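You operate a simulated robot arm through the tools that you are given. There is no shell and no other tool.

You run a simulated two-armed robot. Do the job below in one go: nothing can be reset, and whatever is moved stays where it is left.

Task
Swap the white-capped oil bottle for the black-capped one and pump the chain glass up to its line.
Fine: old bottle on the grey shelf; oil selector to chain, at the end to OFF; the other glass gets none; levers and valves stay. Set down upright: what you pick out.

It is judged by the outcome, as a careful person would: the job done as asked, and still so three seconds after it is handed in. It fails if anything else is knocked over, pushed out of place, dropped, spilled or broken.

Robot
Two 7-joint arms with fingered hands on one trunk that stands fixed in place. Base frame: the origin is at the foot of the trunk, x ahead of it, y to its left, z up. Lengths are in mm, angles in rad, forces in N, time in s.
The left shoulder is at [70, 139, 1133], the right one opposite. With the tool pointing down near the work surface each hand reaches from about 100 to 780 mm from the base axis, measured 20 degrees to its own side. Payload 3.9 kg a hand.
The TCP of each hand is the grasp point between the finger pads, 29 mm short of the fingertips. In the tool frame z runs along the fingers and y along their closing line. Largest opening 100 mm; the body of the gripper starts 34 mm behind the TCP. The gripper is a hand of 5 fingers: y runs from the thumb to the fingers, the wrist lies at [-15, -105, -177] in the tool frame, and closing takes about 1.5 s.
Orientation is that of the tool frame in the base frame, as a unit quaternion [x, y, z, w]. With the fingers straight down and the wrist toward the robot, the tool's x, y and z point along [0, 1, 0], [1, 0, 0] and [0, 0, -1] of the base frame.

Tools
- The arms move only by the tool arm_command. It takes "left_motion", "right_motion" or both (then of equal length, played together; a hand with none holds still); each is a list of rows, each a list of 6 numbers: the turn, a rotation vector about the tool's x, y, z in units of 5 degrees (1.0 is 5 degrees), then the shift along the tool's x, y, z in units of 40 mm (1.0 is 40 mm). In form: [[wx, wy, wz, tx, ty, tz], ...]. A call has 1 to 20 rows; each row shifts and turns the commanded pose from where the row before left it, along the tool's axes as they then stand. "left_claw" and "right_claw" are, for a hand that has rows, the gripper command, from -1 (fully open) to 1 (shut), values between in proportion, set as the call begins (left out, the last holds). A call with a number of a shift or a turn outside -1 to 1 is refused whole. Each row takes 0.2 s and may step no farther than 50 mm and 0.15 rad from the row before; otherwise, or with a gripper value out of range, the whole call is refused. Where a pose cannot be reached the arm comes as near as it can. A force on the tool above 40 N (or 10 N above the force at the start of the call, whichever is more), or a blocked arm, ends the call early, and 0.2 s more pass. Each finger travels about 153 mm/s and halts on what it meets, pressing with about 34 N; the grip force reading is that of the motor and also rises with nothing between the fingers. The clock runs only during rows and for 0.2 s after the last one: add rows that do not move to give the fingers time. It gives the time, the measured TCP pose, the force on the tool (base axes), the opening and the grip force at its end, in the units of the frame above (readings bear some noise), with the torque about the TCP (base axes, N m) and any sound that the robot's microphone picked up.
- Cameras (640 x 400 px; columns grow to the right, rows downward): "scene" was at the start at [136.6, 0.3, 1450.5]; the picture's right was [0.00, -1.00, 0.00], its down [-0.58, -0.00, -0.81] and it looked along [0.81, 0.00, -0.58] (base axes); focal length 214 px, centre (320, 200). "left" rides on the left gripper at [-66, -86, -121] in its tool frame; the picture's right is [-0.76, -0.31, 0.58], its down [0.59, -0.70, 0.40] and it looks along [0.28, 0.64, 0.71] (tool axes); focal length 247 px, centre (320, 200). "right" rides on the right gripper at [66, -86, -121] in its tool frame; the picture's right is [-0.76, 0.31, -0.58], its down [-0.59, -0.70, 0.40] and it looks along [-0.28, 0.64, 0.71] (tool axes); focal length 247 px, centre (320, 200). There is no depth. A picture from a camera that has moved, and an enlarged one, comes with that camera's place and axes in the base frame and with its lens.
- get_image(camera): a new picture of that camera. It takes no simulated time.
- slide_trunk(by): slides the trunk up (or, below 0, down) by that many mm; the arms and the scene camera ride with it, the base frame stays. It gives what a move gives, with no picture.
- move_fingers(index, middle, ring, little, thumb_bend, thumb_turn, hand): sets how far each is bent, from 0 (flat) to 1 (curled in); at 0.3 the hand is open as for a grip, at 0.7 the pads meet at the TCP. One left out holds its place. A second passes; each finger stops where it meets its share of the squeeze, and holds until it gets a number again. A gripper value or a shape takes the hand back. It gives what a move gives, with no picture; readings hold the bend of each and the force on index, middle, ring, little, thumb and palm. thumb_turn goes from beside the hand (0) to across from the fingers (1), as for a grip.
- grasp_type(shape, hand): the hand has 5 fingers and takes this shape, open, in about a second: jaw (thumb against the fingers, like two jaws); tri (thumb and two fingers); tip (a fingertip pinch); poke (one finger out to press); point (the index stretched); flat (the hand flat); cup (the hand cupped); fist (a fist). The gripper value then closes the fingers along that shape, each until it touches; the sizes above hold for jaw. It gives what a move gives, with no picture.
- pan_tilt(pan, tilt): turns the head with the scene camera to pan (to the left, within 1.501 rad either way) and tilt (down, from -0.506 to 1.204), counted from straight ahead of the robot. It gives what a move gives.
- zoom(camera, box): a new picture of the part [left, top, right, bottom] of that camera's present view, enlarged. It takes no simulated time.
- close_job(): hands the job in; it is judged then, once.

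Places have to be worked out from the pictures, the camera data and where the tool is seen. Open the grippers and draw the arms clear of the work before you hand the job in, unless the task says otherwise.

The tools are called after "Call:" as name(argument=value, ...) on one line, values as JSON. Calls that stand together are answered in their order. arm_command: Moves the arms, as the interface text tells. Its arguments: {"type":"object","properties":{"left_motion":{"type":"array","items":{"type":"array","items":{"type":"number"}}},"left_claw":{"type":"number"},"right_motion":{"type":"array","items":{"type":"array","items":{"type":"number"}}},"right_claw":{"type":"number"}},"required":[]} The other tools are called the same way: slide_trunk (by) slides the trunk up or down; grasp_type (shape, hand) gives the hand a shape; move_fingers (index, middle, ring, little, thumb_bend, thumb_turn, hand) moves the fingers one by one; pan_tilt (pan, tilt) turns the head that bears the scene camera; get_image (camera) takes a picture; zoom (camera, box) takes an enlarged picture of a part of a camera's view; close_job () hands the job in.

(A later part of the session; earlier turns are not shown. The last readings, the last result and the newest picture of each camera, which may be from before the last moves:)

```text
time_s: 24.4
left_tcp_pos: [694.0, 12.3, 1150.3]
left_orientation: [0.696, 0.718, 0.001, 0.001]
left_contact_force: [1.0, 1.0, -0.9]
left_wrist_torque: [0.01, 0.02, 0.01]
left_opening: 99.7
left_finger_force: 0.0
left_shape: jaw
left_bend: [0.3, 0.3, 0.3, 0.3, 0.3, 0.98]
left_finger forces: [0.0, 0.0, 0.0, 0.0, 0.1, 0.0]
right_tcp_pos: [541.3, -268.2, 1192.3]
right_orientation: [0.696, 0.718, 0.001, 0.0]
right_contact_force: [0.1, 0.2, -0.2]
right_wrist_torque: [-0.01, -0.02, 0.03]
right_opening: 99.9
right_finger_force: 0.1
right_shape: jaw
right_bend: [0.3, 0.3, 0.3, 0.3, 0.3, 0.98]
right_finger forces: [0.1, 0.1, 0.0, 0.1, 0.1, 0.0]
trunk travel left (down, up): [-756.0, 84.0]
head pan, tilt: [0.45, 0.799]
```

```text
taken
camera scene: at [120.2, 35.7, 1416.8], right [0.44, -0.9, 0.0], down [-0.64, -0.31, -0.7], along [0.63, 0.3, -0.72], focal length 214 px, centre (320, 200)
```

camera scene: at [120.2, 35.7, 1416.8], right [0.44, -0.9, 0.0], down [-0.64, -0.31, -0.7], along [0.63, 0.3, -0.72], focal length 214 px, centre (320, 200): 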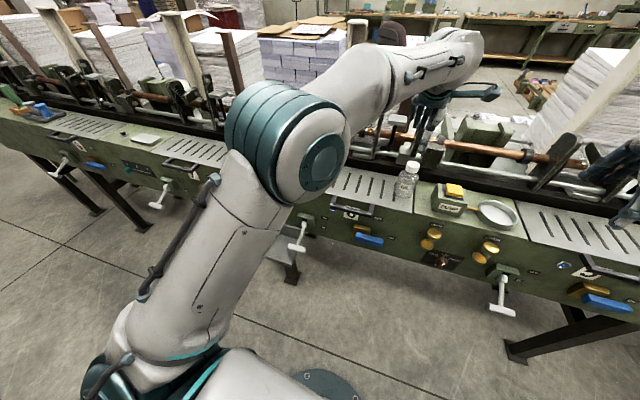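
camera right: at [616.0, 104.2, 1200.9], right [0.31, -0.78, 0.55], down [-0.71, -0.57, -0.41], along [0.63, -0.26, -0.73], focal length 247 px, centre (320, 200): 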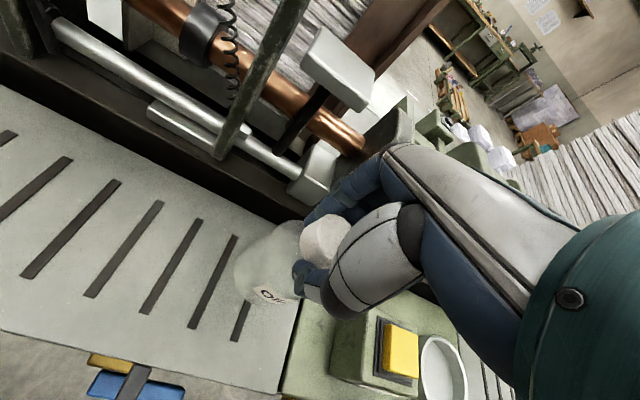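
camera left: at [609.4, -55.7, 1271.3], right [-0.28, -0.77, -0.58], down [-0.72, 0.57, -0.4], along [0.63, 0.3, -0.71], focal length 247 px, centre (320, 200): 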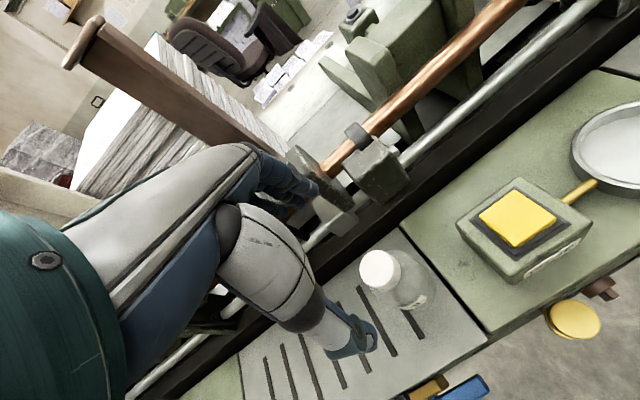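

The left camera puts the cap top at about (694,9,1051), right under the hand. I lower the left hand to the same relative height the right hand used.

Call:
arm_command(left_motion=[[0, 0, 0, -0.06, 0, 0.6], [0, 0, 0, 0, 0, 0.7], [0, 0, 0, 0, 0, 0.6], [0, 0, 0, 0, 0, 0.5], [0, 0, 0, 0, 0, 0.29], [0, 0, 0, 0, 0, 0]])

Call:
get_image(camera="left")

```text
time_s: 25.8
left_tcp_pos: [693.6, 11.7, 1043.5]
left_orientation: [0.696, 0.718, 0.0, -0.001]
left_contact_force: [0.2, 1.0, -0.5]
left_wrist_torque: [0.0, -0.01, 0.01]
left_opening: 99.9
left_finger_force: 0.0
left_shape: jaw
left_bend: [0.3, 0.3, 0.3, 0.3, 0.3, 0.98]
left_finger forces: [0.0, 0.0, 0.0, 0.1, 0.1, 0.0]
right_tcp_pos: [542.6, -268.3, 1190.9]
right_orientation: [0.696, 0.718, 0.0, 0.0]
right_contact_force: [-0.4, 0.4, 0.2]
right_wrist_torque: [-0.01, 0.0, -0.03]
right_opening: 99.7
right_finger_force: 0.1
right_shape: jaw
right_bend: [0.3, 0.3, 0.3, 0.3, 0.3, 0.98]
right_finger forces: [0.1, 0.0, 0.0, 0.0, 0.0, 0.1]
trunk travel left (down, up): [-756.0, 84.0]
head pan, tilt: [0.45, 0.799]
```

```text
taken
camera left: at [610.4, -56.7, 1163.7], right [-0.28, -0.77, -0.58], down [-0.72, 0.57, -0.4], along [0.63, 0.3, -0.71], focal length 247 px, centre (320, 200)
```

left: 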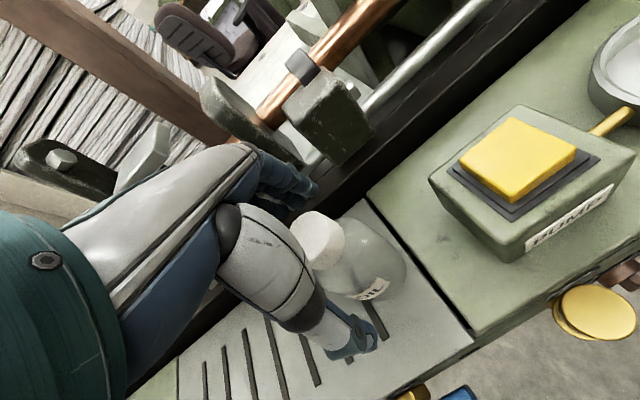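

The cap sits at the same spot between thumb and fingers as with the right hand. I close the left hand and lift.

Call:
arm_command(left_motion=[[0, 0, 0, 0, 0, 0], [0, 0, 0, 0, 0, 0], [0, 0, 0, 0, 0, 0], [0, 0, 0, 0, 0, 0], [0, 0, 0, 0, 0, 0], [0, 0, 0, 0, 0, 0], [0, 0, 0, 0, 0, 0], [0, 0, 0, 0, 0, 0]], left_claw=1)

Call:
get_image(camera="left")

```text
time_s: 27.6
left_tcp_pos: [692.4, 12.0, 1043.2]
left_orientation: [0.697, 0.717, -0.001, 0.0]
left_contact_force: [0.5, 0.3, 0.1]
left_wrist_torque: [0.05, 0.01, -0.01]
left_opening: 25.2
left_finger_force: 33.6
left_shape: jaw
left_bend: [0.52, 0.56, 0.72, 0.59, 0.48, 1.0]
left_finger forces: [17.2, 12.3, 0.0, 0.1, 30.2, 0.0]
right_tcp_pos: [542.1, -270.2, 1191.0]
right_orientation: [0.697, 0.717, 0.0, -0.001]
right_contact_force: [-0.9, -0.9, -0.4]
right_wrist_torque: [0.0, 0.01, -0.01]
right_opening: 99.9
right_finger_force: 0.0
right_shape: jaw
right_bend: [0.3, 0.3, 0.3, 0.3, 0.3, 0.98]
right_finger forces: [0.0, 0.0, 0.0, 0.0, 0.0, 0.0]
trunk travel left (down, up): [-756.0, 84.0]
head pan, tilt: [0.45, 0.799]
```

```text
taken
camera left: at [610.4, -56.8, 1164.0], right [-0.28, -0.77, -0.58], down [-0.72, 0.57, -0.4], along [0.63, 0.3, -0.71], focal length 247 px, centre (320, 200)
```

left: 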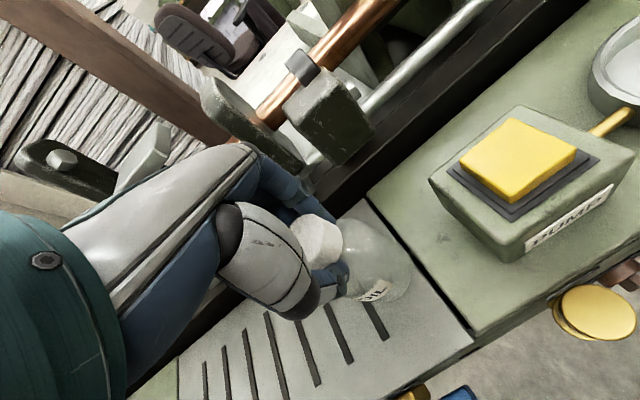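

The left hand grips with index, middle and thumb at about 30 N. I lift the bottle, then carry it back off the machine edge and left to above the shelf area.

Call:
arm_command(left_motion=[[0, 0, 0, 0, 0, -0.3], [0, 0, 0, 0, 0, -0.6], [0, 0, 0, 0, 0, -0.9], [0, 0, 0, 0, 0, -0.9], [0, 0, 0, 0.4, -0.4, 0], [0, 0, 0, 0.8, -0.6, 0], [0, 0, 0, 0.86, -0.6, 0], [0, 0, 0, 0.86, -0.6, 0], [0, 0, 0, 0.86, -0.6, 0], [0, 0, 0, 0.86, -0.6, 0], [0, 0, 0, 0.86, -0.6, 0], [0, 0, 0, 0.86, -0.6, 0], [0, 0, 0, 0.86, -0.6, 0], [0, 0, 0, 0.86, -0.6, 0], [0, 0, 0, 0.86, -0.6, 0], [0, 0, 0, 0.86, -0.4, 0], [0, 0, 0, 0.86, -0.2, 0], [0, 0, 0, 0.56, 0, 0], [0, 0, 0, 0, 0, 0]])

Call:
get_image(camera="left")

Call:
get_image(camera="scene")

```text
time_s: 31.6
left_tcp_pos: [397.6, 449.0, 1151.9]
left_orientation: [0.697, 0.717, 0.0, 0.0]
left_contact_force: [-0.2, -0.4, 0.1]
left_wrist_torque: [0.03, 0.02, -0.02]
left_opening: 25.1
left_finger_force: 33.7
left_shape: jaw
left_bend: [0.52, 0.56, 0.72, 0.59, 0.49, 1.0]
left_finger forces: [18.1, 13.2, 0.0, 0.0, 32.5, 0.0]
right_tcp_pos: [543.5, -270.2, 1191.8]
right_orientation: [0.696, 0.718, 0.0, -0.001]
right_contact_force: [-0.2, 0.4, -0.2]
right_wrist_torque: [-0.02, 0.02, -0.03]
right_opening: 100.1
right_finger_force: 0.0
right_shape: jaw
right_bend: [0.3, 0.3, 0.3, 0.3, 0.3, 0.98]
right_finger forces: [0.0, 0.0, 0.0, 0.0, 0.0, 0.0]
trunk travel left (down, up): [-756.0, 84.0]
head pan, tilt: [0.45, 0.799]
```

```text
taken
camera left: at [314.1, 381.7, 1272.2], right [-0.28, -0.77, -0.58], down [-0.72, 0.57, -0.4], along [0.63, 0.3, -0.71], focal length 247 px, centre (320, 200)
```

left: 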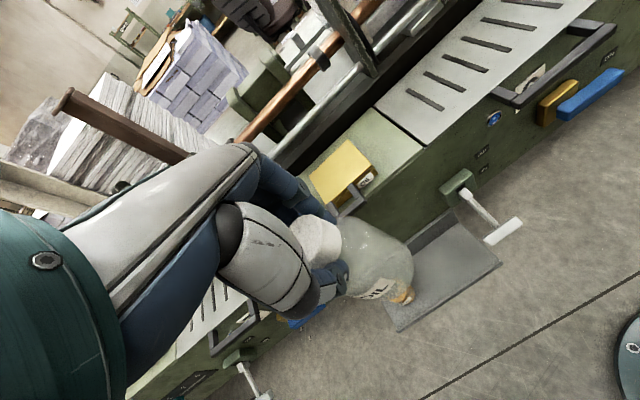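

```text
taken
camera scene: at [121.7, 34.8, 1416.7], right [0.44, -0.9, 0.0], down [-0.65, -0.31, -0.7], along [0.63, 0.3, -0.72], focal length 214 px, centre (320, 200)
```

scene: 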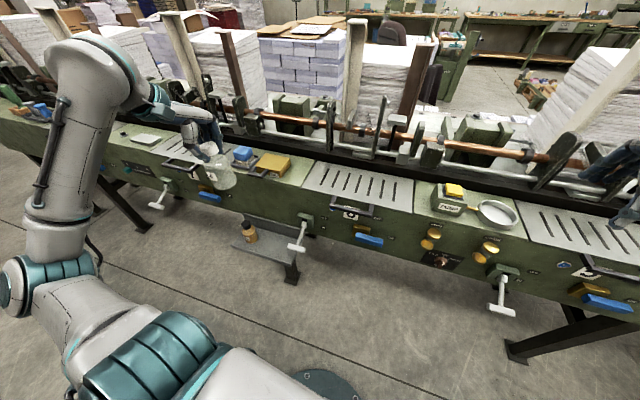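

The shelf and black-capped bottle come into both views now. I zoom into both to fix the shelf height and extents.

Call:
zoom(camera="left", box=[360, 160, 540, 340])

Call:
zoom(camera="scene", box=[215, 190, 325, 290])

```text
2.22 times, centred on (450, 250) of left
camera zoom: at [314.1, 381.7, 1272.2], right [-0.28, -0.77, -0.58], down [-0.72, 0.57, -0.4], along [0.63, 0.3, -0.71], focal length 549 px, centre (31, 89)
```

zoom: 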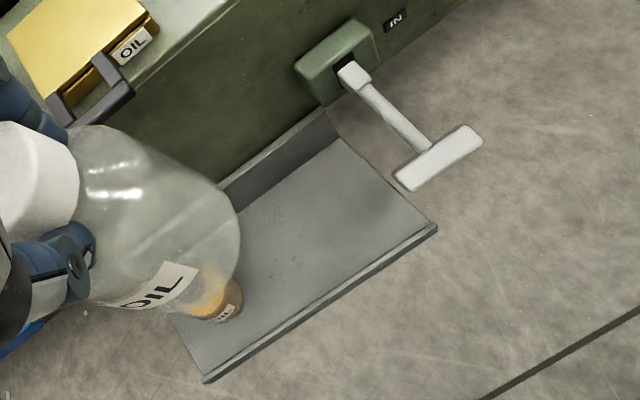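

```text
4.00 times, centred on (270, 240) of scene
camera zoom: at [121.7, 34.8, 1416.7], right [0.44, -0.9, 0.0], down [-0.65, -0.31, -0.7], along [0.63, 0.3, -0.72], focal length 858 px, centre (520, 40)
```

zoom: 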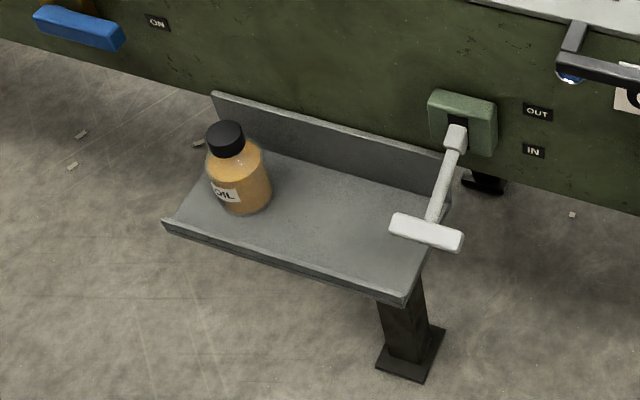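

Shelf works out at z≈598, y from 313 to 600, with the midline near x≈497 at y=430; the black bottle stands at about (488,555). I lower the white bottle in front of the machine face, then move over the free part of the shelf at (493,430).

Call:
arm_command(left_motion=[[0, 0, 0, 0, 0, 0.5], [0, 0, 0, 0, 0, 0.9], [0, 0, 0, 0, 0, 0.9], [0, 0, 0, 0, 0, 0.9], [0, 0, 0, 0, 0, 0.9], [0, 0, 0, 0, 0, 0.9], [0, 0, 0, 0, 0, 0.9], [0, 0, 0, 0, 0, 0.9], [0, 0, 0, 0, 0, 0.6], [0, 0, 0, -0.15, 0.6, 0], [0, 0, 0, -0.15, 0.6, 0], [0, 0, 0, -0.15, 0.6, 0], [0, 0, 0, -0.1, 0.56, 0], [0, 0, 0, 0, 0, 0]])

Call:
get_image(camera="left")

Call:
get_image(camera="scene")

```text
time_s: 34.5
left_tcp_pos: [494.9, 431.6, 853.7]
left_orientation: [0.696, 0.718, 0.001, 0.001]
left_contact_force: [-0.1, 0.1, -1.2]
left_wrist_torque: [0.01, 0.0, -0.02]
left_opening: 24.9
left_finger_force: 33.6
left_shape: jaw
left_bend: [0.53, 0.56, 0.72, 0.59, 0.49, 1.0]
left_finger forces: [18.7, 13.7, 0.1, 0.1, 33.5, 0.1]
right_tcp_pos: [542.6, -268.1, 1192.1]
right_orientation: [0.696, 0.718, 0.0, -0.001]
right_contact_force: [0.2, 0.4, 0.4]
right_wrist_torque: [-0.02, -0.02, 0.0]
right_opening: 100.0
right_finger_force: 0.1
right_shape: jaw
right_bend: [0.3, 0.3, 0.3, 0.3, 0.3, 0.98]
right_finger forces: [0.0, 0.0, 0.1, 0.0, 0.1, 0.1]
trunk travel left (down, up): [-756.0, 84.0]
head pan, tilt: [0.45, 0.799]
```

```text
taken
camera left: at [410.9, 363.4, 975.1], right [-0.28, -0.77, -0.58], down [-0.72, 0.57, -0.4], along [0.63, 0.3, -0.71], focal length 247 px, centre (320, 200)
```

left: 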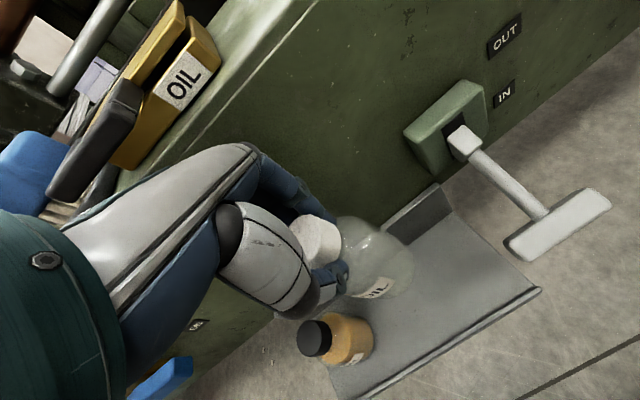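

```text
taken
camera scene: at [120.8, 35.3, 1416.8], right [0.44, -0.9, 0.0], down [-0.65, -0.31, -0.7], along [0.63, 0.3, -0.72], focal length 214 px, centre (320, 200)
```

scene: 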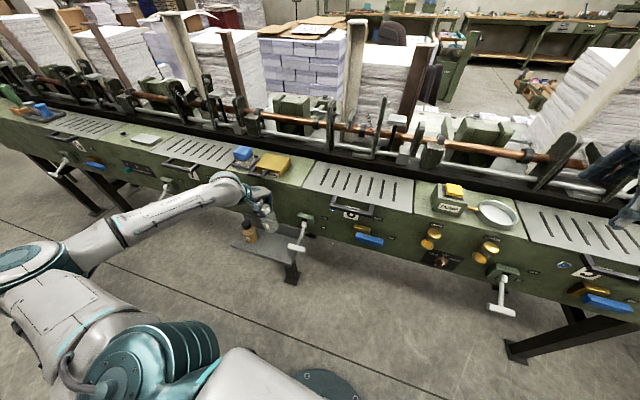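

The way down is clear: black bottle to the left, lever well to the right. I lower toward the shelf.

Call:
arm_command(left_motion=[[0, 0, 0, 0, 0, 0.5], [0, 0, 0, 0, 0, 0.8], [0, 0, 0, 0, 0, 0.8], [0, 0, 0, 0, 0, 0.7], [0, 0, 0, 0, 0, 0.4], [0, 0, 0, 0, 0, 0]])

Call:
get_image(camera="left")

Call:
zoom(camera="scene", box=[215, 180, 325, 290])

```text
time_s: 36.0
left_tcp_pos: [496.5, 429.7, 729.8]
left_orientation: [0.697, 0.718, 0.002, 0.002]
left_contact_force: [-0.8, -1.9, 15.9]
left_wrist_torque: [0.1, -0.03, -0.02]
left_opening: 25.3
left_finger_force: 33.7
left_shape: jaw
left_bend: [0.52, 0.55, 0.72, 0.59, 0.49, 1.0]
left_finger forces: [20.2, 17.9, 0.0, 0.0, 40.7, 0.0]
right_tcp_pos: [541.3, -270.3, 1193.7]
right_orientation: [0.697, 0.717, 0.002, 0.0]
right_contact_force: [0.5, 0.1, 0.0]
right_wrist_torque: [-0.03, -0.02, -0.01]
right_opening: 100.2
right_finger_force: 0.1
right_shape: jaw
right_bend: [0.3, 0.3, 0.3, 0.3, 0.3, 0.98]
right_finger forces: [0.0, 0.0, 0.0, 0.0, 0.0, 0.0]
trunk travel left (down, up): [-756.0, 84.0]
head pan, tilt: [0.45, 0.799]
```

```text
taken
camera left: at [411.9, 361.2, 849.6], right [-0.28, -0.77, -0.58], down [-0.72, 0.57, -0.4], along [0.64, 0.3, -0.71], focal length 247 px, centre (320, 200)
```

left: 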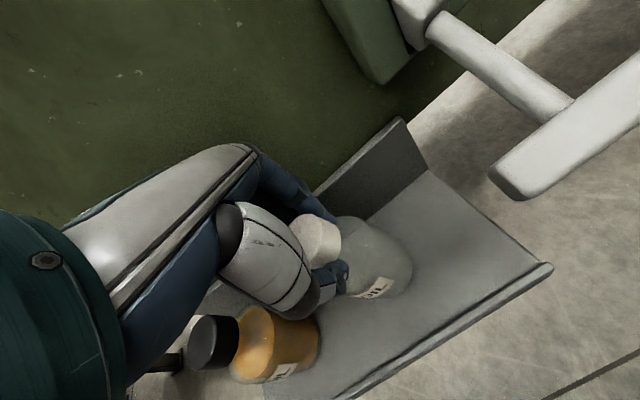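

```text
3.64 times, centred on (270, 235) of scene
camera zoom: at [119.7, 33.2, 1417.2], right [0.44, -0.9, 0.0], down [-0.64, -0.31, -0.7], along [0.63, 0.3, -0.72], focal length 780 px, centre (502, 73)
```

zoom: 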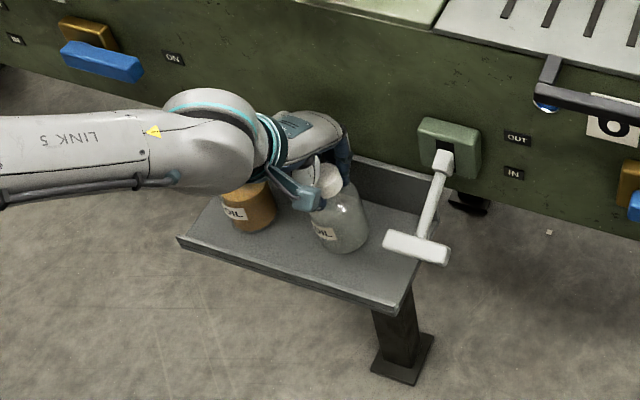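

A 16 N upward force came at TCP z≈730, so the bottle has met the shelf (z≈630, higher than I figured, which also puts the black cap near (472,532,726)). I ease off a few mm and check the load before letting go.

Call:
arm_command(left_motion=[[0, 0, 0, 0, 0, -0.08], [0, 0, 0, 0, 0, 0]])

Call:
zoom(camera="left", box=[160, 180, 440, 400])

```text
time_s: 36.5
left_tcp_pos: [495.5, 431.8, 729.7]
left_orientation: [0.697, 0.717, 0.001, -0.001]
left_contact_force: [0.5, -0.2, 5.5]
left_wrist_torque: [0.02, -0.13, -0.01]
left_opening: 25.3
left_finger_force: 34.2
left_shape: jaw
left_bend: [0.53, 0.55, 0.72, 0.59, 0.49, 1.0]
left_finger forces: [20.4, 15.1, 0.0, 0.0, 34.7, 0.0]
right_tcp_pos: [541.6, -268.9, 1192.7]
right_orientation: [0.697, 0.717, 0.001, 0.0]
right_contact_force: [-0.3, -0.2, -0.6]
right_wrist_torque: [0.0, 0.01, 0.01]
right_opening: 99.9
right_finger_force: 0.0
right_shape: jaw
right_bend: [0.3, 0.3, 0.3, 0.3, 0.3, 0.98]
right_finger forces: [0.0, 0.0, 0.1, 0.1, 0.0, 0.0]
trunk travel left (down, up): [-756.0, 84.0]
head pan, tilt: [0.45, 0.799]
```

```text
1.82 times, centred on (300, 290) of left
camera zoom: at [411.4, 362.6, 850.3], right [-0.28, -0.77, -0.58], down [-0.72, 0.57, -0.4], along [0.63, 0.3, -0.71], focal length 449 px, centre (356, 36)
```

zoom: 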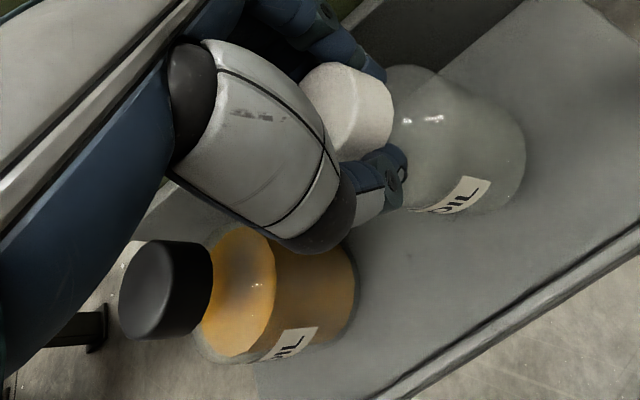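

The load dropped to 5 N and the bottle stands flat on the shelf, clear of the black one. I open the left hand.

Call:
arm_command(left_motion=[[0, 0, 0, 0, 0, 0], [0, 0, 0, 0, 0, 0], [0, 0, 0, 0, 0, 0], [0, 0, 0, 0, 0, 0], [0, 0, 0, 0, 0, 0]], left_claw=-1)

Call:
get_image(camera="left")

```text
time_s: 37.8
left_tcp_pos: [494.7, 430.8, 728.6]
left_orientation: [0.696, 0.718, 0.0, 0.001]
left_contact_force: [-6.3, -0.7, -1.0]
left_wrist_torque: [-0.02, 0.15, 0.11]
left_opening: 98.4
left_finger_force: 0.0
left_shape: jaw
left_bend: [0.3, 0.34, 0.31, 0.3, 0.3, 0.98]
left_finger forces: [0.1, 5.1, 0.8, 0.0, 0.1, 0.0]
right_tcp_pos: [541.6, -269.4, 1192.3]
right_orientation: [0.697, 0.717, 0.001, -0.001]
right_contact_force: [-0.1, 0.6, -0.2]
right_wrist_torque: [0.02, 0.01, 0.01]
right_opening: 99.9
right_finger_force: 0.0
right_shape: jaw
right_bend: [0.3, 0.3, 0.3, 0.3, 0.3, 0.98]
right_finger forces: [0.1, 0.1, 0.1, 0.1, 0.0, 0.0]
trunk travel left (down, up): [-756.0, 84.0]
head pan, tilt: [0.45, 0.799]
```

```text
taken
camera left: at [411.2, 363.1, 850.3], right [-0.28, -0.77, -0.58], down [-0.72, 0.57, -0.4], along [0.63, 0.3, -0.71], focal length 247 px, centre (320, 200)
```

left: 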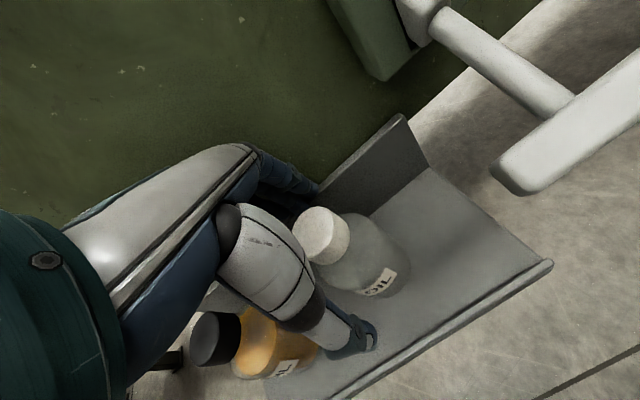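

The bottle stands free; the middle finger just touches the wall behind with 5 N. I shift back 10 mm toward the robot, then raise the hand straight up.

Call:
arm_command(left_motion=[[0, 0, 0, 0, -0.25, 0], [0, 0, 0, 0, 0, -0.3], [0, 0, 0, 0, 0, -0.6], [0, 0, 0, 0, 0, -0.8], [0, 0, 0, 0, 0, -0.8], [0, 0, 0, 0, 0, -0.5], [0, 0, 0, 0, 0, 0]])

Call:
get_image(camera="left")

Call:
zoom(camera="scene", box=[215, 180, 325, 290])

```text
time_s: 39.4
left_tcp_pos: [483.8, 432.2, 848.8]
left_orientation: [0.696, 0.718, 0.0, 0.0]
left_contact_force: [0.0, -0.1, -0.1]
left_wrist_torque: [0.02, 0.01, 0.02]
left_opening: 99.6
left_finger_force: 0.0
left_shape: jaw
left_bend: [0.3, 0.3, 0.3, 0.3, 0.3, 0.98]
left_finger forces: [0.0, 0.0, 0.0, 0.0, 0.1, 0.0]
right_tcp_pos: [543.4, -269.2, 1192.1]
right_orientation: [0.696, 0.718, 0.0, -0.001]
right_contact_force: [0.2, -0.1, -0.5]
right_wrist_torque: [-0.01, -0.01, -0.04]
right_opening: 99.6
right_finger_force: 0.0
right_shape: jaw
right_bend: [0.3, 0.3, 0.3, 0.3, 0.3, 0.98]
right_finger forces: [0.1, 0.1, 0.0, 0.0, 0.0, 0.1]
trunk travel left (down, up): [-756.0, 84.0]
head pan, tilt: [0.45, 0.799]
```

```text
taken
camera left: at [400.5, 364.0, 970.6], right [-0.28, -0.77, -0.58], down [-0.72, 0.57, -0.4], along [0.63, 0.3, -0.71], focal length 247 px, centre (320, 200)
```

left: 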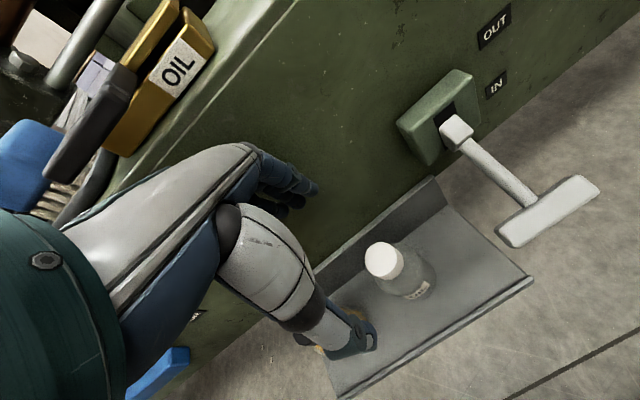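

```text
3.64 times, centred on (270, 235) of scene
camera zoom: at [121.7, 35.2, 1416.7], right [0.44, -0.9, 0.0], down [-0.65, -0.31, -0.7], along [0.63, 0.3, -0.72], focal length 780 px, centre (502, 73)
```

zoom: 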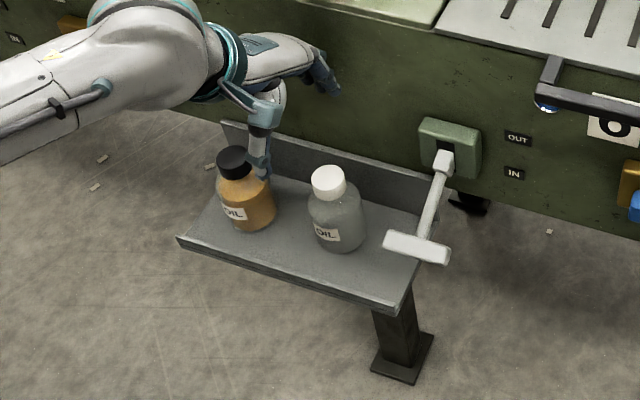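

Both bottles stand well apart on the shelf. I move the left hand over the black cap, near (471,532), and check with its camera.

Call:
arm_command(left_motion=[[0, 0, 0, 0.5, -0.05, 0], [0, 0, 0, 0.8, -0.1, 0], [0, 0, 0, 0.8, -0.1, 0], [0, 0, 0, 0.4, 0, 0], [0, 0, 0, 0, 0, 0]])

Call:
get_image(camera="left")

Call:
zoom(camera="left", box=[300, 200, 460, 340])

```text
time_s: 40.5
left_tcp_pos: [469.8, 531.9, 847.2]
left_orientation: [0.696, 0.718, 0.0, 0.001]
left_contact_force: [-0.4, -0.6, -0.7]
left_wrist_torque: [0.01, 0.01, -0.02]
left_opening: 100.0
left_finger_force: 0.1
left_shape: jaw
left_bend: [0.3, 0.3, 0.3, 0.3, 0.3, 0.98]
left_finger forces: [0.0, 0.0, 0.1, 0.1, 0.0, 0.0]
right_tcp_pos: [543.1, -267.9, 1191.5]
right_orientation: [0.697, 0.717, 0.0, 0.0]
right_contact_force: [0.7, -0.5, -0.5]
right_wrist_torque: [-0.02, 0.01, 0.01]
right_opening: 99.9
right_finger_force: 0.0
right_shape: jaw
right_bend: [0.3, 0.3, 0.3, 0.3, 0.3, 0.98]
right_finger forces: [0.0, 0.0, 0.1, 0.1, 0.0, 0.1]
trunk travel left (down, up): [-756.0, 84.0]
head pan, tilt: [0.45, 0.799]
```

```text
taken
camera left: at [387.7, 463.5, 969.1], right [-0.28, -0.77, -0.58], down [-0.72, 0.57, -0.4], along [0.63, 0.3, -0.71], focal length 247 px, centre (320, 200)
```

left: 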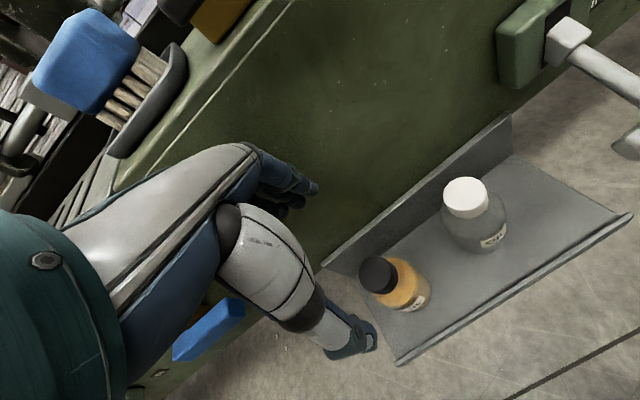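

```text
2.86 times, centred on (380, 270) of left
camera zoom: at [387.7, 463.5, 969.1], right [-0.28, -0.77, -0.58], down [-0.72, 0.57, -0.4], along [0.63, 0.3, -0.71], focal length 706 px, centre (149, 0)
```

zoom: 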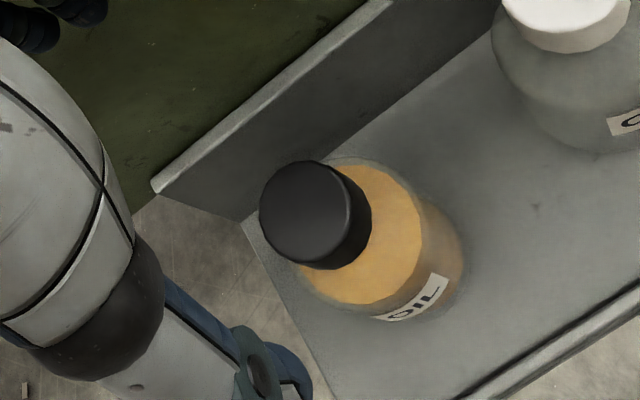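

Triangulating gives the black cap at (472,534,727). I lower the open left hand over it to TCP z≈731.

Call:
arm_command(left_motion=[[0, 0, 0, 0.05, 0.03, 0.5], [0, 0, 0, 0, 0, 0.7], [0, 0, 0, 0, 0, 0.7], [0, 0, 0, 0, 0, 0.6], [0, 0, 0, 0, 0, 0.4], [0, 0, 0, 0, 0, 0]])

Call:
get_image(camera="left")

Call:
zoom(camera="scene", box=[215, 180, 325, 290])

```text
time_s: 42.0
left_tcp_pos: [473.7, 532.3, 733.6]
left_orientation: [0.696, 0.718, 0.0, 0.0]
left_contact_force: [0.1, -0.7, 0.1]
left_wrist_torque: [-0.01, -0.01, 0.01]
left_opening: 100.0
left_finger_force: 0.0
left_shape: jaw
left_bend: [0.3, 0.3, 0.3, 0.3, 0.3, 0.98]
left_finger forces: [0.0, 0.0, 0.1, 0.0, 0.0, 0.0]
right_tcp_pos: [543.6, -268.7, 1191.3]
right_orientation: [0.697, 0.717, 0.001, -0.001]
right_contact_force: [0.2, -0.5, 0.5]
right_wrist_torque: [0.04, 0.01, 0.0]
right_opening: 99.9
right_finger_force: 0.0
right_shape: jaw
right_bend: [0.3, 0.3, 0.3, 0.3, 0.3, 0.98]
right_finger forces: [0.0, 0.0, 0.1, 0.0, 0.0, 0.0]
trunk travel left (down, up): [-756.0, 84.0]
head pan, tilt: [0.45, 0.799]
```

```text
taken
camera left: at [390.4, 463.9, 854.7], right [-0.28, -0.77, -0.58], down [-0.72, 0.57, -0.4], along [0.63, 0.3, -0.71], focal length 247 px, centre (320, 200)
```

left: 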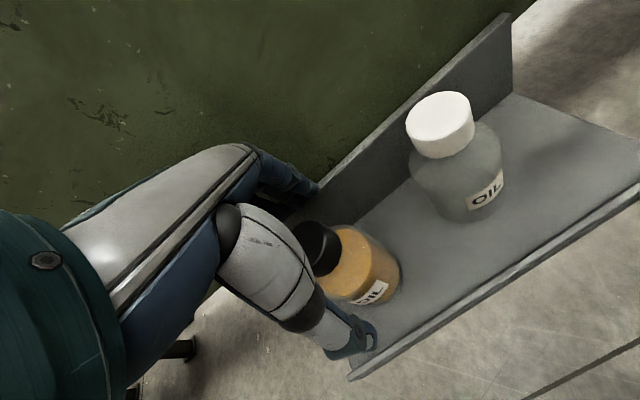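

```text
3.64 times, centred on (270, 235) of scene
camera zoom: at [121.5, 35.1, 1416.7], right [0.44, -0.9, 0.0], down [-0.65, -0.31, -0.7], along [0.63, 0.3, -0.72], focal length 780 px, centre (502, 73)
```

zoom: 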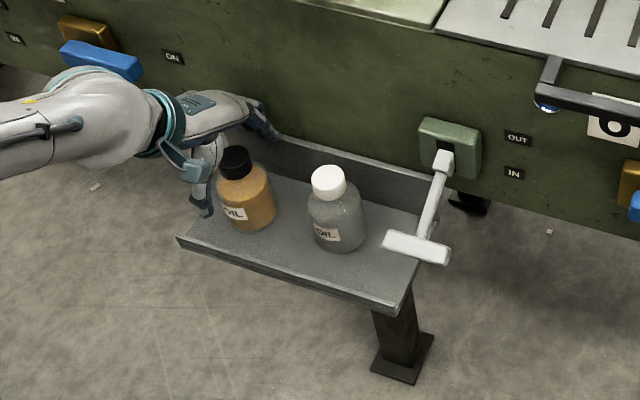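

The cap shows at the proper grasp spot between thumb and fingers. I close the left hand.

Call:
arm_command(left_motion=[[0, 0, 0, 0, 0, 0.03], [0, 0, 0, 0, 0, 0], [0, 0, 0, 0, 0, 0], [0, 0, 0, 0, 0, 0], [0, 0, 0, 0, 0, 0], [0, 0, 0, 0, 0, 0], [0, 0, 0, 0, 0, 0], [0, 0, 0, 0, 0, 0]], left_claw=1)

Call:
zoom(camera="left", box=[220, 160, 480, 380])

Call:
zoom(camera="scene", box=[215, 180, 325, 290])

```text
time_s: 43.8
left_tcp_pos: [473.6, 532.7, 732.8]
left_orientation: [0.696, 0.718, 0.0, -0.001]
left_contact_force: [0.7, 0.5, -1.7]
left_wrist_torque: [-0.01, -0.02, 0.01]
left_opening: 26.4
left_finger_force: 34.0
left_shape: jaw
left_bend: [0.55, 0.52, 0.73, 0.58, 0.74, 1.0]
left_finger forces: [15.1, 9.6, 2.3, 0.0, 29.8, 0.0]
right_tcp_pos: [542.9, -269.1, 1191.2]
right_orientation: [0.696, 0.718, 0.001, 0.0]
right_contact_force: [-0.1, 1.1, 0.0]
right_wrist_torque: [-0.01, 0.0, 0.02]
right_opening: 99.7
right_finger_force: 0.1
right_shape: jaw
right_bend: [0.3, 0.3, 0.3, 0.3, 0.3, 0.98]
right_finger forces: [0.0, 0.0, 0.1, 0.0, 0.0, 0.0]
trunk travel left (down, up): [-756.0, 84.0]
head pan, tilt: [0.45, 0.799]
```

```text
1.82 times, centred on (350, 270) of left
camera zoom: at [390.6, 464.4, 853.6], right [-0.28, -0.77, -0.58], down [-0.72, 0.57, -0.4], along [0.63, 0.3, -0.71], focal length 449 px, centre (266, 73)
```

zoom: 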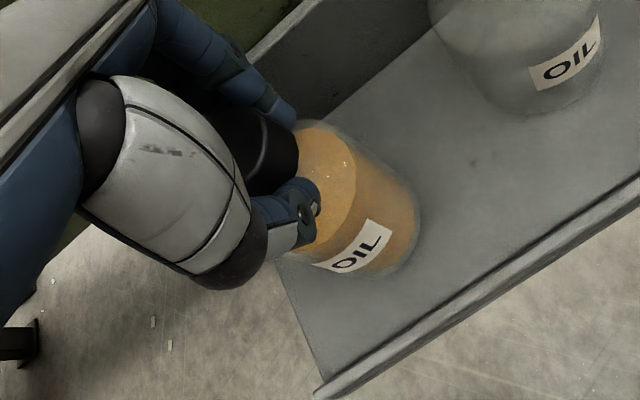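

```text
3.64 times, centred on (270, 235) of scene
camera zoom: at [121.7, 35.2, 1416.7], right [0.44, -0.9, 0.0], down [-0.65, -0.31, -0.7], along [0.63, 0.3, -0.72], focal length 780 px, centre (502, 73)
```

zoom: 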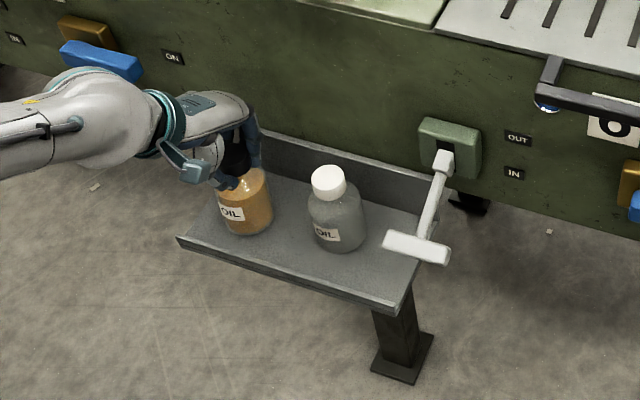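

The thumb bent much further than in the earlier grips (0.74 vs 0.49), so it probably slid off to the side or under the cap: the hand sits about 6 mm off compared with the good grips. I open again and look before regripping.

Call:
arm_command(left_motion=[[0, 0, 0, 0, 0, 0], [0, 0, 0, 0, 0, 0], [0, 0, 0, 0, 0, 0], [0, 0, 0, 0, 0, 0], [0, 0, 0, 0, 0, 0]], left_claw=-1)

Call:
zoom(camera="left", box=[220, 160, 480, 380])

Call:
zoom(camera="scene", box=[215, 180, 325, 290])

```text
time_s: 45.0
left_tcp_pos: [473.5, 531.9, 733.0]
left_orientation: [0.697, 0.718, -0.001, 0.0]
left_contact_force: [-0.2, 0.0, 0.1]
left_wrist_torque: [0.0, 0.02, 0.03]
left_opening: 99.8
left_finger_force: 0.0
left_shape: jaw
left_bend: [0.3, 0.3, 0.3, 0.3, 0.3, 0.98]
left_finger forces: [0.0, 0.0, 0.0, 0.0, 0.0, 0.0]
right_tcp_pos: [543.5, -268.3, 1192.4]
right_orientation: [0.697, 0.718, 0.001, 0.0]
right_contact_force: [-0.1, 0.3, -0.1]
right_wrist_torque: [-0.04, -0.02, -0.01]
right_opening: 99.7
right_finger_force: 0.2
right_shape: jaw
right_bend: [0.3, 0.3, 0.3, 0.3, 0.3, 0.98]
right_finger forces: [0.1, 0.0, 0.1, 0.0, 0.1, 0.0]
trunk travel left (down, up): [-756.0, 84.0]
head pan, tilt: [0.45, 0.799]
```

```text
1.82 times, centred on (350, 270) of left
camera zoom: at [390.6, 464.3, 853.7], right [-0.28, -0.77, -0.58], down [-0.72, 0.57, -0.4], along [0.63, 0.3, -0.71], focal length 449 px, centre (266, 73)
```

zoom: 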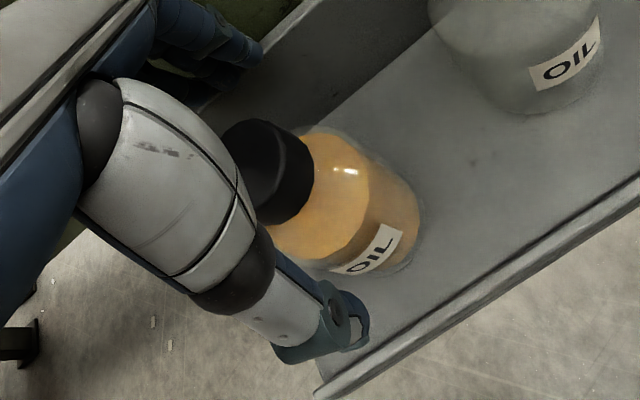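

```text
3.64 times, centred on (270, 235) of scene
camera zoom: at [121.6, 35.1, 1416.7], right [0.44, -0.9, 0.0], down [-0.65, -0.31, -0.7], along [0.63, 0.3, -0.72], focal length 780 px, centre (502, 73)
```

zoom: 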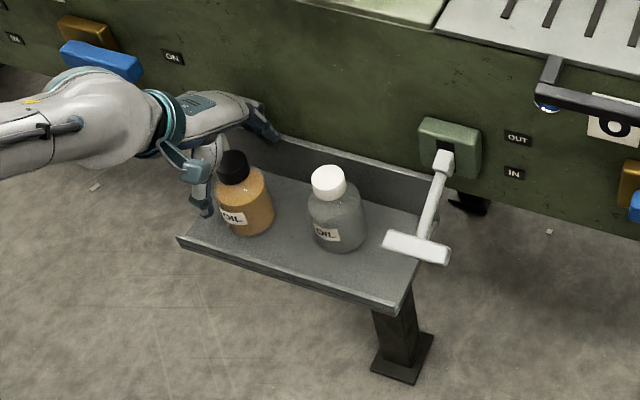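

The bottle is still upright, its cap now near (466,532). The good grips had the cap about 6 mm toward -y of the TCP, so I shift the hand by (-6.5,+6,-3) mm and close again.

Call:
arm_command(left_motion=[[0, 0, 0, 0.155, -0.16, 0.08], [0, 0, 0, 0, 0, 0]])

Call:
arm_command(left_motion=[[0, 0, 0, 0, 0, 0], [0, 0, 0, 0, 0, 0], [0, 0, 0, 0, 0, 0], [0, 0, 0, 0, 0, 0], [0, 0, 0, 0, 0, 0], [0, 0, 0, 0, 0, 0], [0, 0, 0, 0, 0, 0], [0, 0, 0, 0, 0, 0]], left_claw=1)

Call:
zoom(camera="left", box=[220, 160, 480, 380])

```text
time_s: 45.5
left_tcp_pos: [466.9, 537.9, 729.0]
left_orientation: [0.696, 0.718, 0.0, 0.0]
left_contact_force: [0.7, 0.7, -0.3]
left_wrist_torque: [0.02, 0.03, 0.02]
left_opening: 99.9
left_finger_force: 0.1
left_shape: jaw
left_bend: [0.3, 0.3, 0.3, 0.3, 0.3, 0.98]
left_finger forces: [0.0, 0.0, 0.0, 0.0, 0.0, 0.1]
right_tcp_pos: [542.6, -268.8, 1192.4]
right_orientation: [0.696, 0.718, 0.0, -0.001]
right_contact_force: [0.4, -0.6, 0.4]
right_wrist_torque: [0.01, 0.0, 0.0]
right_opening: 99.8
right_finger_force: 0.0
right_shape: jaw
right_bend: [0.3, 0.3, 0.3, 0.3, 0.3, 0.98]
right_finger forces: [0.1, 0.0, 0.1, 0.1, 0.0, 0.0]
trunk travel left (down, up): [-756.0, 84.0]
head pan, tilt: [0.45, 0.799]
```

```text
time_s: 47.4
left_tcp_pos: [466.9, 538.8, 729.5]
left_orientation: [0.698, 0.716, 0.001, 0.0]
left_contact_force: [-0.6, 0.4, 0.1]
left_wrist_torque: [-0.01, -0.01, -0.01]
left_opening: 24.9
left_finger_force: 33.7
left_shape: jaw
left_bend: [0.52, 0.58, 0.72, 0.6, 0.47, 1.0]
left_finger forces: [19.1, 11.0, 0.1, 0.0, 30.2, 0.1]
right_tcp_pos: [542.8, -267.8, 1192.3]
right_orientation: [0.697, 0.717, 0.001, 0.0]
right_contact_force: [-0.2, -0.1, 0.6]
right_wrist_torque: [0.01, 0.0, 0.01]
right_opening: 99.8
right_finger_force: 0.0
right_shape: jaw
right_bend: [0.3, 0.3, 0.3, 0.3, 0.3, 0.98]
right_finger forces: [0.0, 0.0, 0.0, 0.0, 0.1, 0.0]
trunk travel left (down, up): [-756.0, 84.0]
head pan, tilt: [0.45, 0.799]
```

```text
1.82 times, centred on (350, 270) of left
camera zoom: at [383.7, 470.4, 850.2], right [-0.28, -0.77, -0.58], down [-0.72, 0.57, -0.4], along [0.63, 0.3, -0.71], focal length 449 px, centre (266, 73)
```

zoom: 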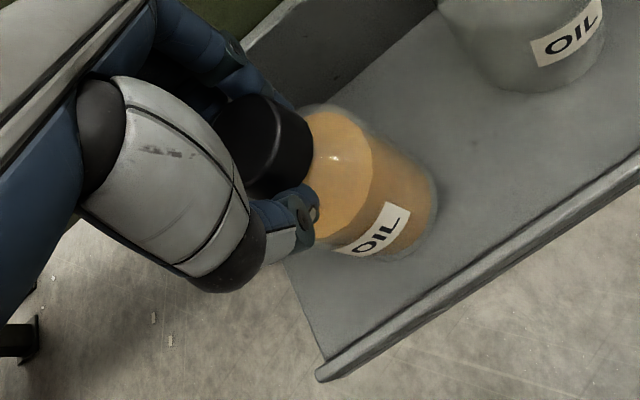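

This grip matches the earlier good ones (thumb 0.47, 30 N). I lift the black-capped bottle gently, then draw back from the machine face and go up.

Call:
arm_command(left_motion=[[0, 0, 0, 0, 0, -0.2], [0, 0, 0, 0, 0, -0.3], [0, 0, 0, 0, 0, -0.5], [0, 0, 0, 0, 0, -0.6], [0, 0, 0, 0, 0, -0.6], [0, 0, 0, 0, -0.3, -0.5], [0, 0, 0, 0, -0.6, -0.5], [0, 0, 0, 0, -0.6, -0.6], [0, 0, 0, 0, -0.2, -0.8], [0, 0, 0, 0, 0, -0.8], [0, 0, 0, 0, 0, -0.8], [0, 0, 0, 0, 0, -0.8], [0, 0, 0, 0, 0, -0.8], [0, 0, 0, 0, 0, -0.8], [0, 0, 0, 0, 0, -0.8], [0, 0, 0, 0, 0, -0.8], [0, 0, 0, 0, 0, -0.4], [0, 0, 0, 0, 0, 0]])

Call:
get_image(camera="left")

Call:
get_image(camera="scene")

```text
time_s: 51.1
left_tcp_pos: [401.3, 536.9, 1154.0]
left_orientation: [0.696, 0.718, 0.0, 0.0]
left_contact_force: [-0.5, -0.2, -1.1]
left_wrist_torque: [-0.02, -0.01, 0.03]
left_opening: 25.0
left_finger_force: 34.3
left_shape: jaw
left_bend: [0.52, 0.58, 0.72, 0.6, 0.48, 1.0]
left_finger forces: [19.5, 11.5, 0.0, 0.0, 33.2, 0.0]
right_tcp_pos: [541.8, -268.0, 1191.1]
right_orientation: [0.696, 0.718, 0.0, -0.001]
right_contact_force: [-0.2, 0.6, -0.4]
right_wrist_torque: [0.0, 0.01, -0.02]
right_opening: 100.1
right_finger_force: 0.1
right_shape: jaw
right_bend: [0.3, 0.3, 0.3, 0.3, 0.3, 0.98]
right_finger forces: [0.0, 0.0, 0.1, 0.0, 0.0, 0.1]
trunk travel left (down, up): [-756.0, 84.0]
head pan, tilt: [0.45, 0.799]
```

```text
taken
camera left: at [316.7, 469.0, 1274.5], right [-0.28, -0.77, -0.58], down [-0.72, 0.57, -0.4], along [0.63, 0.3, -0.71], focal length 247 px, centre (320, 200)
```

left: 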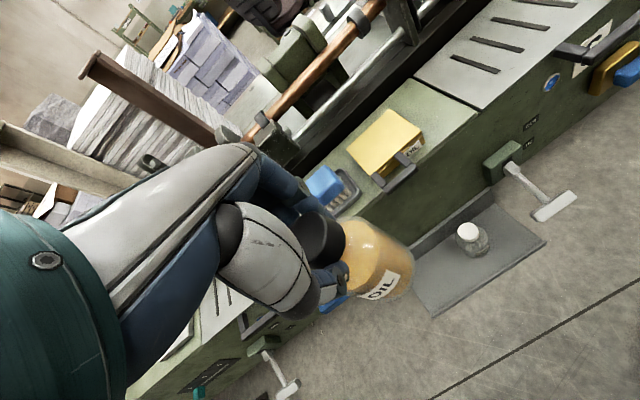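

```text
taken
camera scene: at [121.6, 35.4, 1416.7], right [0.44, -0.9, 0.0], down [-0.65, -0.31, -0.7], along [0.63, 0.3, -0.72], focal length 214 px, centre (320, 200)
```

scene: 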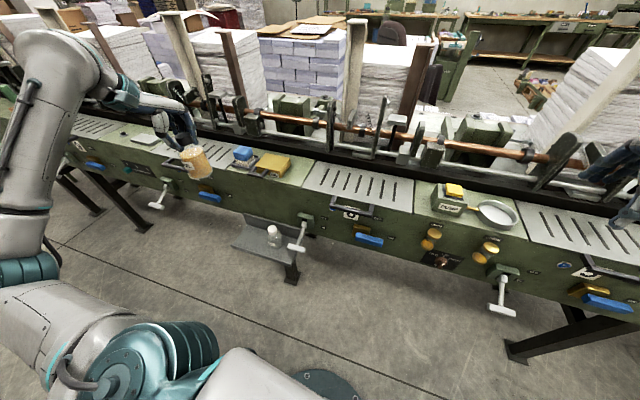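

The bottle hangs securely. I carry it right along the front, then in over the plate at about (694,15).

Call:
arm_command(left_motion=[[0, 0, 0, -0.4, 0, 0], [0, 0, 0, -0.8, 0, 0], [0, 0, 0, -0.9, 0, 0], [0, 0, 0, -0.9, 0, 0], [0, 0, 0, -0.9, 0, 0], [0, 0, 0, -0.9, 0, 0], [0, 0, 0, -0.9, 0, 0], [0, 0, 0, -0.85, 0.4, 0], [0, 0, 0, -0.8, 0.7, 0], [0, 0, 0, -0.75, 0.8, 0], [0, 0, 0, -0.75, 0.8, 0], [0, 0, 0, -0.75, 0.8, 0], [0, 0, 0, -0.75, 0.8, 0], [0, 0, 0, -0.75, 0.8, 0], [0, 0, 0, -0.75, 0.8, 0], [0, 0, 0, -0.75, 0.7, 0], [0, 0, 0, -0.6, 0.4, 0], [0, 0, 0, -0.2, 0.15, 0], [0, 0, 0, 0, 0, 0]])

Call:
get_image(camera="left")

Call:
get_image(camera="scene")

```text
time_s: 55.1
left_tcp_pos: [702.8, 8.7, 1152.5]
left_orientation: [0.697, 0.717, 0.0, 0.0]
left_contact_force: [-0.7, -0.8, -0.7]
left_wrist_torque: [0.01, 0.01, 0.0]
left_opening: 24.8
left_finger_force: 34.3
left_shape: jaw
left_bend: [0.52, 0.58, 0.72, 0.6, 0.48, 1.0]
left_finger forces: [19.6, 11.4, 0.1, 0.1, 33.2, 0.0]
right_tcp_pos: [543.6, -269.3, 1191.3]
right_orientation: [0.697, 0.717, 0.0, 0.0]
right_contact_force: [-1.5, -0.2, -0.2]
right_wrist_torque: [-0.07, -0.02, -0.02]
right_opening: 99.9
right_finger_force: 0.0
right_shape: jaw
right_bend: [0.3, 0.3, 0.3, 0.3, 0.3, 0.98]
right_finger forces: [0.0, 0.0, 0.0, 0.1, 0.0, 0.0]
trunk travel left (down, up): [-756.0, 84.0]
head pan, tilt: [0.45, 0.799]
```

```text
taken
camera left: at [619.0, -60.2, 1274.4], right [-0.28, -0.77, -0.58], down [-0.72, 0.57, -0.4], along [0.63, 0.3, -0.71], focal length 247 px, centre (320, 200)
```

left: 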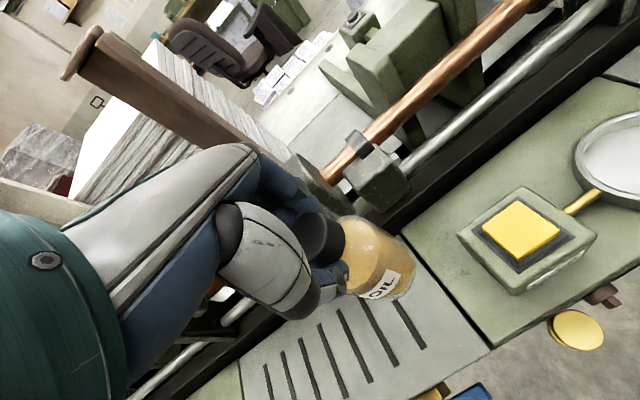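

```text
taken
camera scene: at [121.7, 35.0, 1416.7], right [0.44, -0.9, 0.0], down [-0.65, -0.31, -0.7], along [0.63, 0.3, -0.72], focal length 214 px, centre (320, 200)
```

scene: 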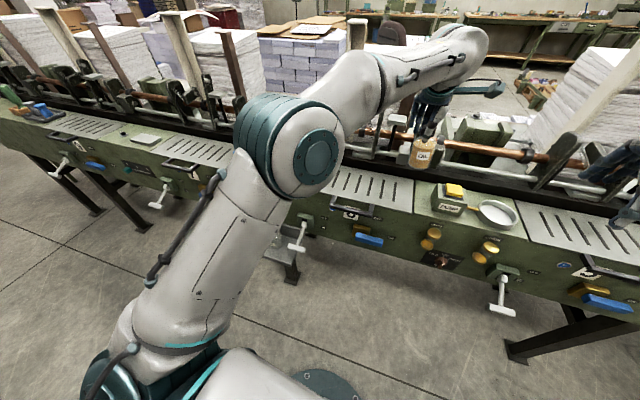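

The hand is at (703,9), so I shift it to about (692,17) and lower toward the plate, stopping a little above contact height.

Call:
arm_command(left_motion=[[0, 0, 0, 0.21, -0.27, 0.3], [0, 0, 0, 0, 0, 0.7], [0, 0, 0, 0, 0, 0.7], [0, 0, 0, 0, 0, 0.5], [0, 0, 0, 0, 0, 0.3], [0, 0, 0, 0, 0, 0.12], [0, 0, 0, 0, 0, 0]])

Call:
zoom(camera="left", box=[280, 180, 480, 360])

```text
time_s: 56.8
left_tcp_pos: [690.4, 17.2, 1047.9]
left_orientation: [0.696, 0.718, 0.0, 0.0]
left_contact_force: [-0.1, -0.3, -0.5]
left_wrist_torque: [-0.02, 0.01, 0.01]
left_opening: 24.7
left_finger_force: 34.6
left_shape: jaw
left_bend: [0.52, 0.58, 0.72, 0.6, 0.48, 1.0]
left_finger forces: [19.5, 11.8, 0.0, 0.0, 33.7, 0.1]
right_tcp_pos: [544.0, -268.4, 1191.7]
right_orientation: [0.697, 0.717, 0.0, 0.0]
right_contact_force: [0.9, 0.1, 0.4]
right_wrist_torque: [0.01, -0.02, 0.03]
right_opening: 99.7
right_finger_force: 0.0
right_shape: jaw
right_bend: [0.3, 0.3, 0.3, 0.3, 0.3, 0.98]
right_finger forces: [0.0, 0.1, 0.0, 0.0, 0.0, 0.0]
trunk travel left (down, up): [-756.0, 84.0]
head pan, tilt: [0.45, 0.799]
```

```text
2.22 times, centred on (380, 270) of left
camera zoom: at [606.7, -51.1, 1169.2], right [-0.28, -0.77, -0.58], down [-0.72, 0.57, -0.4], along [0.63, 0.3, -0.71], focal length 549 px, centre (187, 44)
```

zoom: 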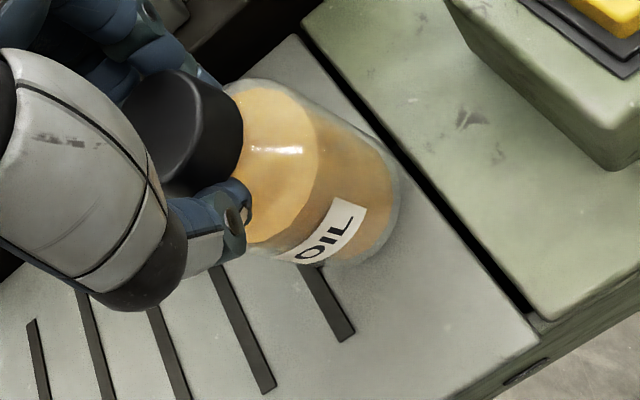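

The bottle is fully over the plate and a few mm above it. I lower in 2 mm steps until touch.

Call:
arm_command(left_motion=[[0, 0, 0, 0, 0, 0.07], [0, 0, 0, 0, 0, 0.06], [0, 0, 0, 0, 0, 0]])

```text
time_s: 57.5
left_tcp_pos: [690.7, 18.0, 1043.4]
left_orientation: [0.697, 0.718, 0.0, 0.001]
left_contact_force: [0.0, -0.5, -0.4]
left_wrist_torque: [-0.03, -0.02, 0.0]
left_opening: 24.9
left_finger_force: 33.8
left_shape: jaw
left_bend: [0.52, 0.58, 0.72, 0.6, 0.48, 1.0]
left_finger forces: [19.5, 11.8, 0.0, 0.0, 33.7, 0.1]
right_tcp_pos: [543.4, -268.3, 1192.8]
right_orientation: [0.696, 0.718, 0.0, 0.0]
right_contact_force: [-0.1, -0.1, 0.2]
right_wrist_torque: [0.02, 0.03, 0.02]
right_opening: 99.9
right_finger_force: 0.1
right_shape: jaw
right_bend: [0.3, 0.3, 0.3, 0.3, 0.3, 0.98]
right_finger forces: [0.0, 0.0, 0.0, 0.0, 0.0, 0.1]
trunk travel left (down, up): [-756.0, 84.0]
head pan, tilt: [0.45, 0.799]
```

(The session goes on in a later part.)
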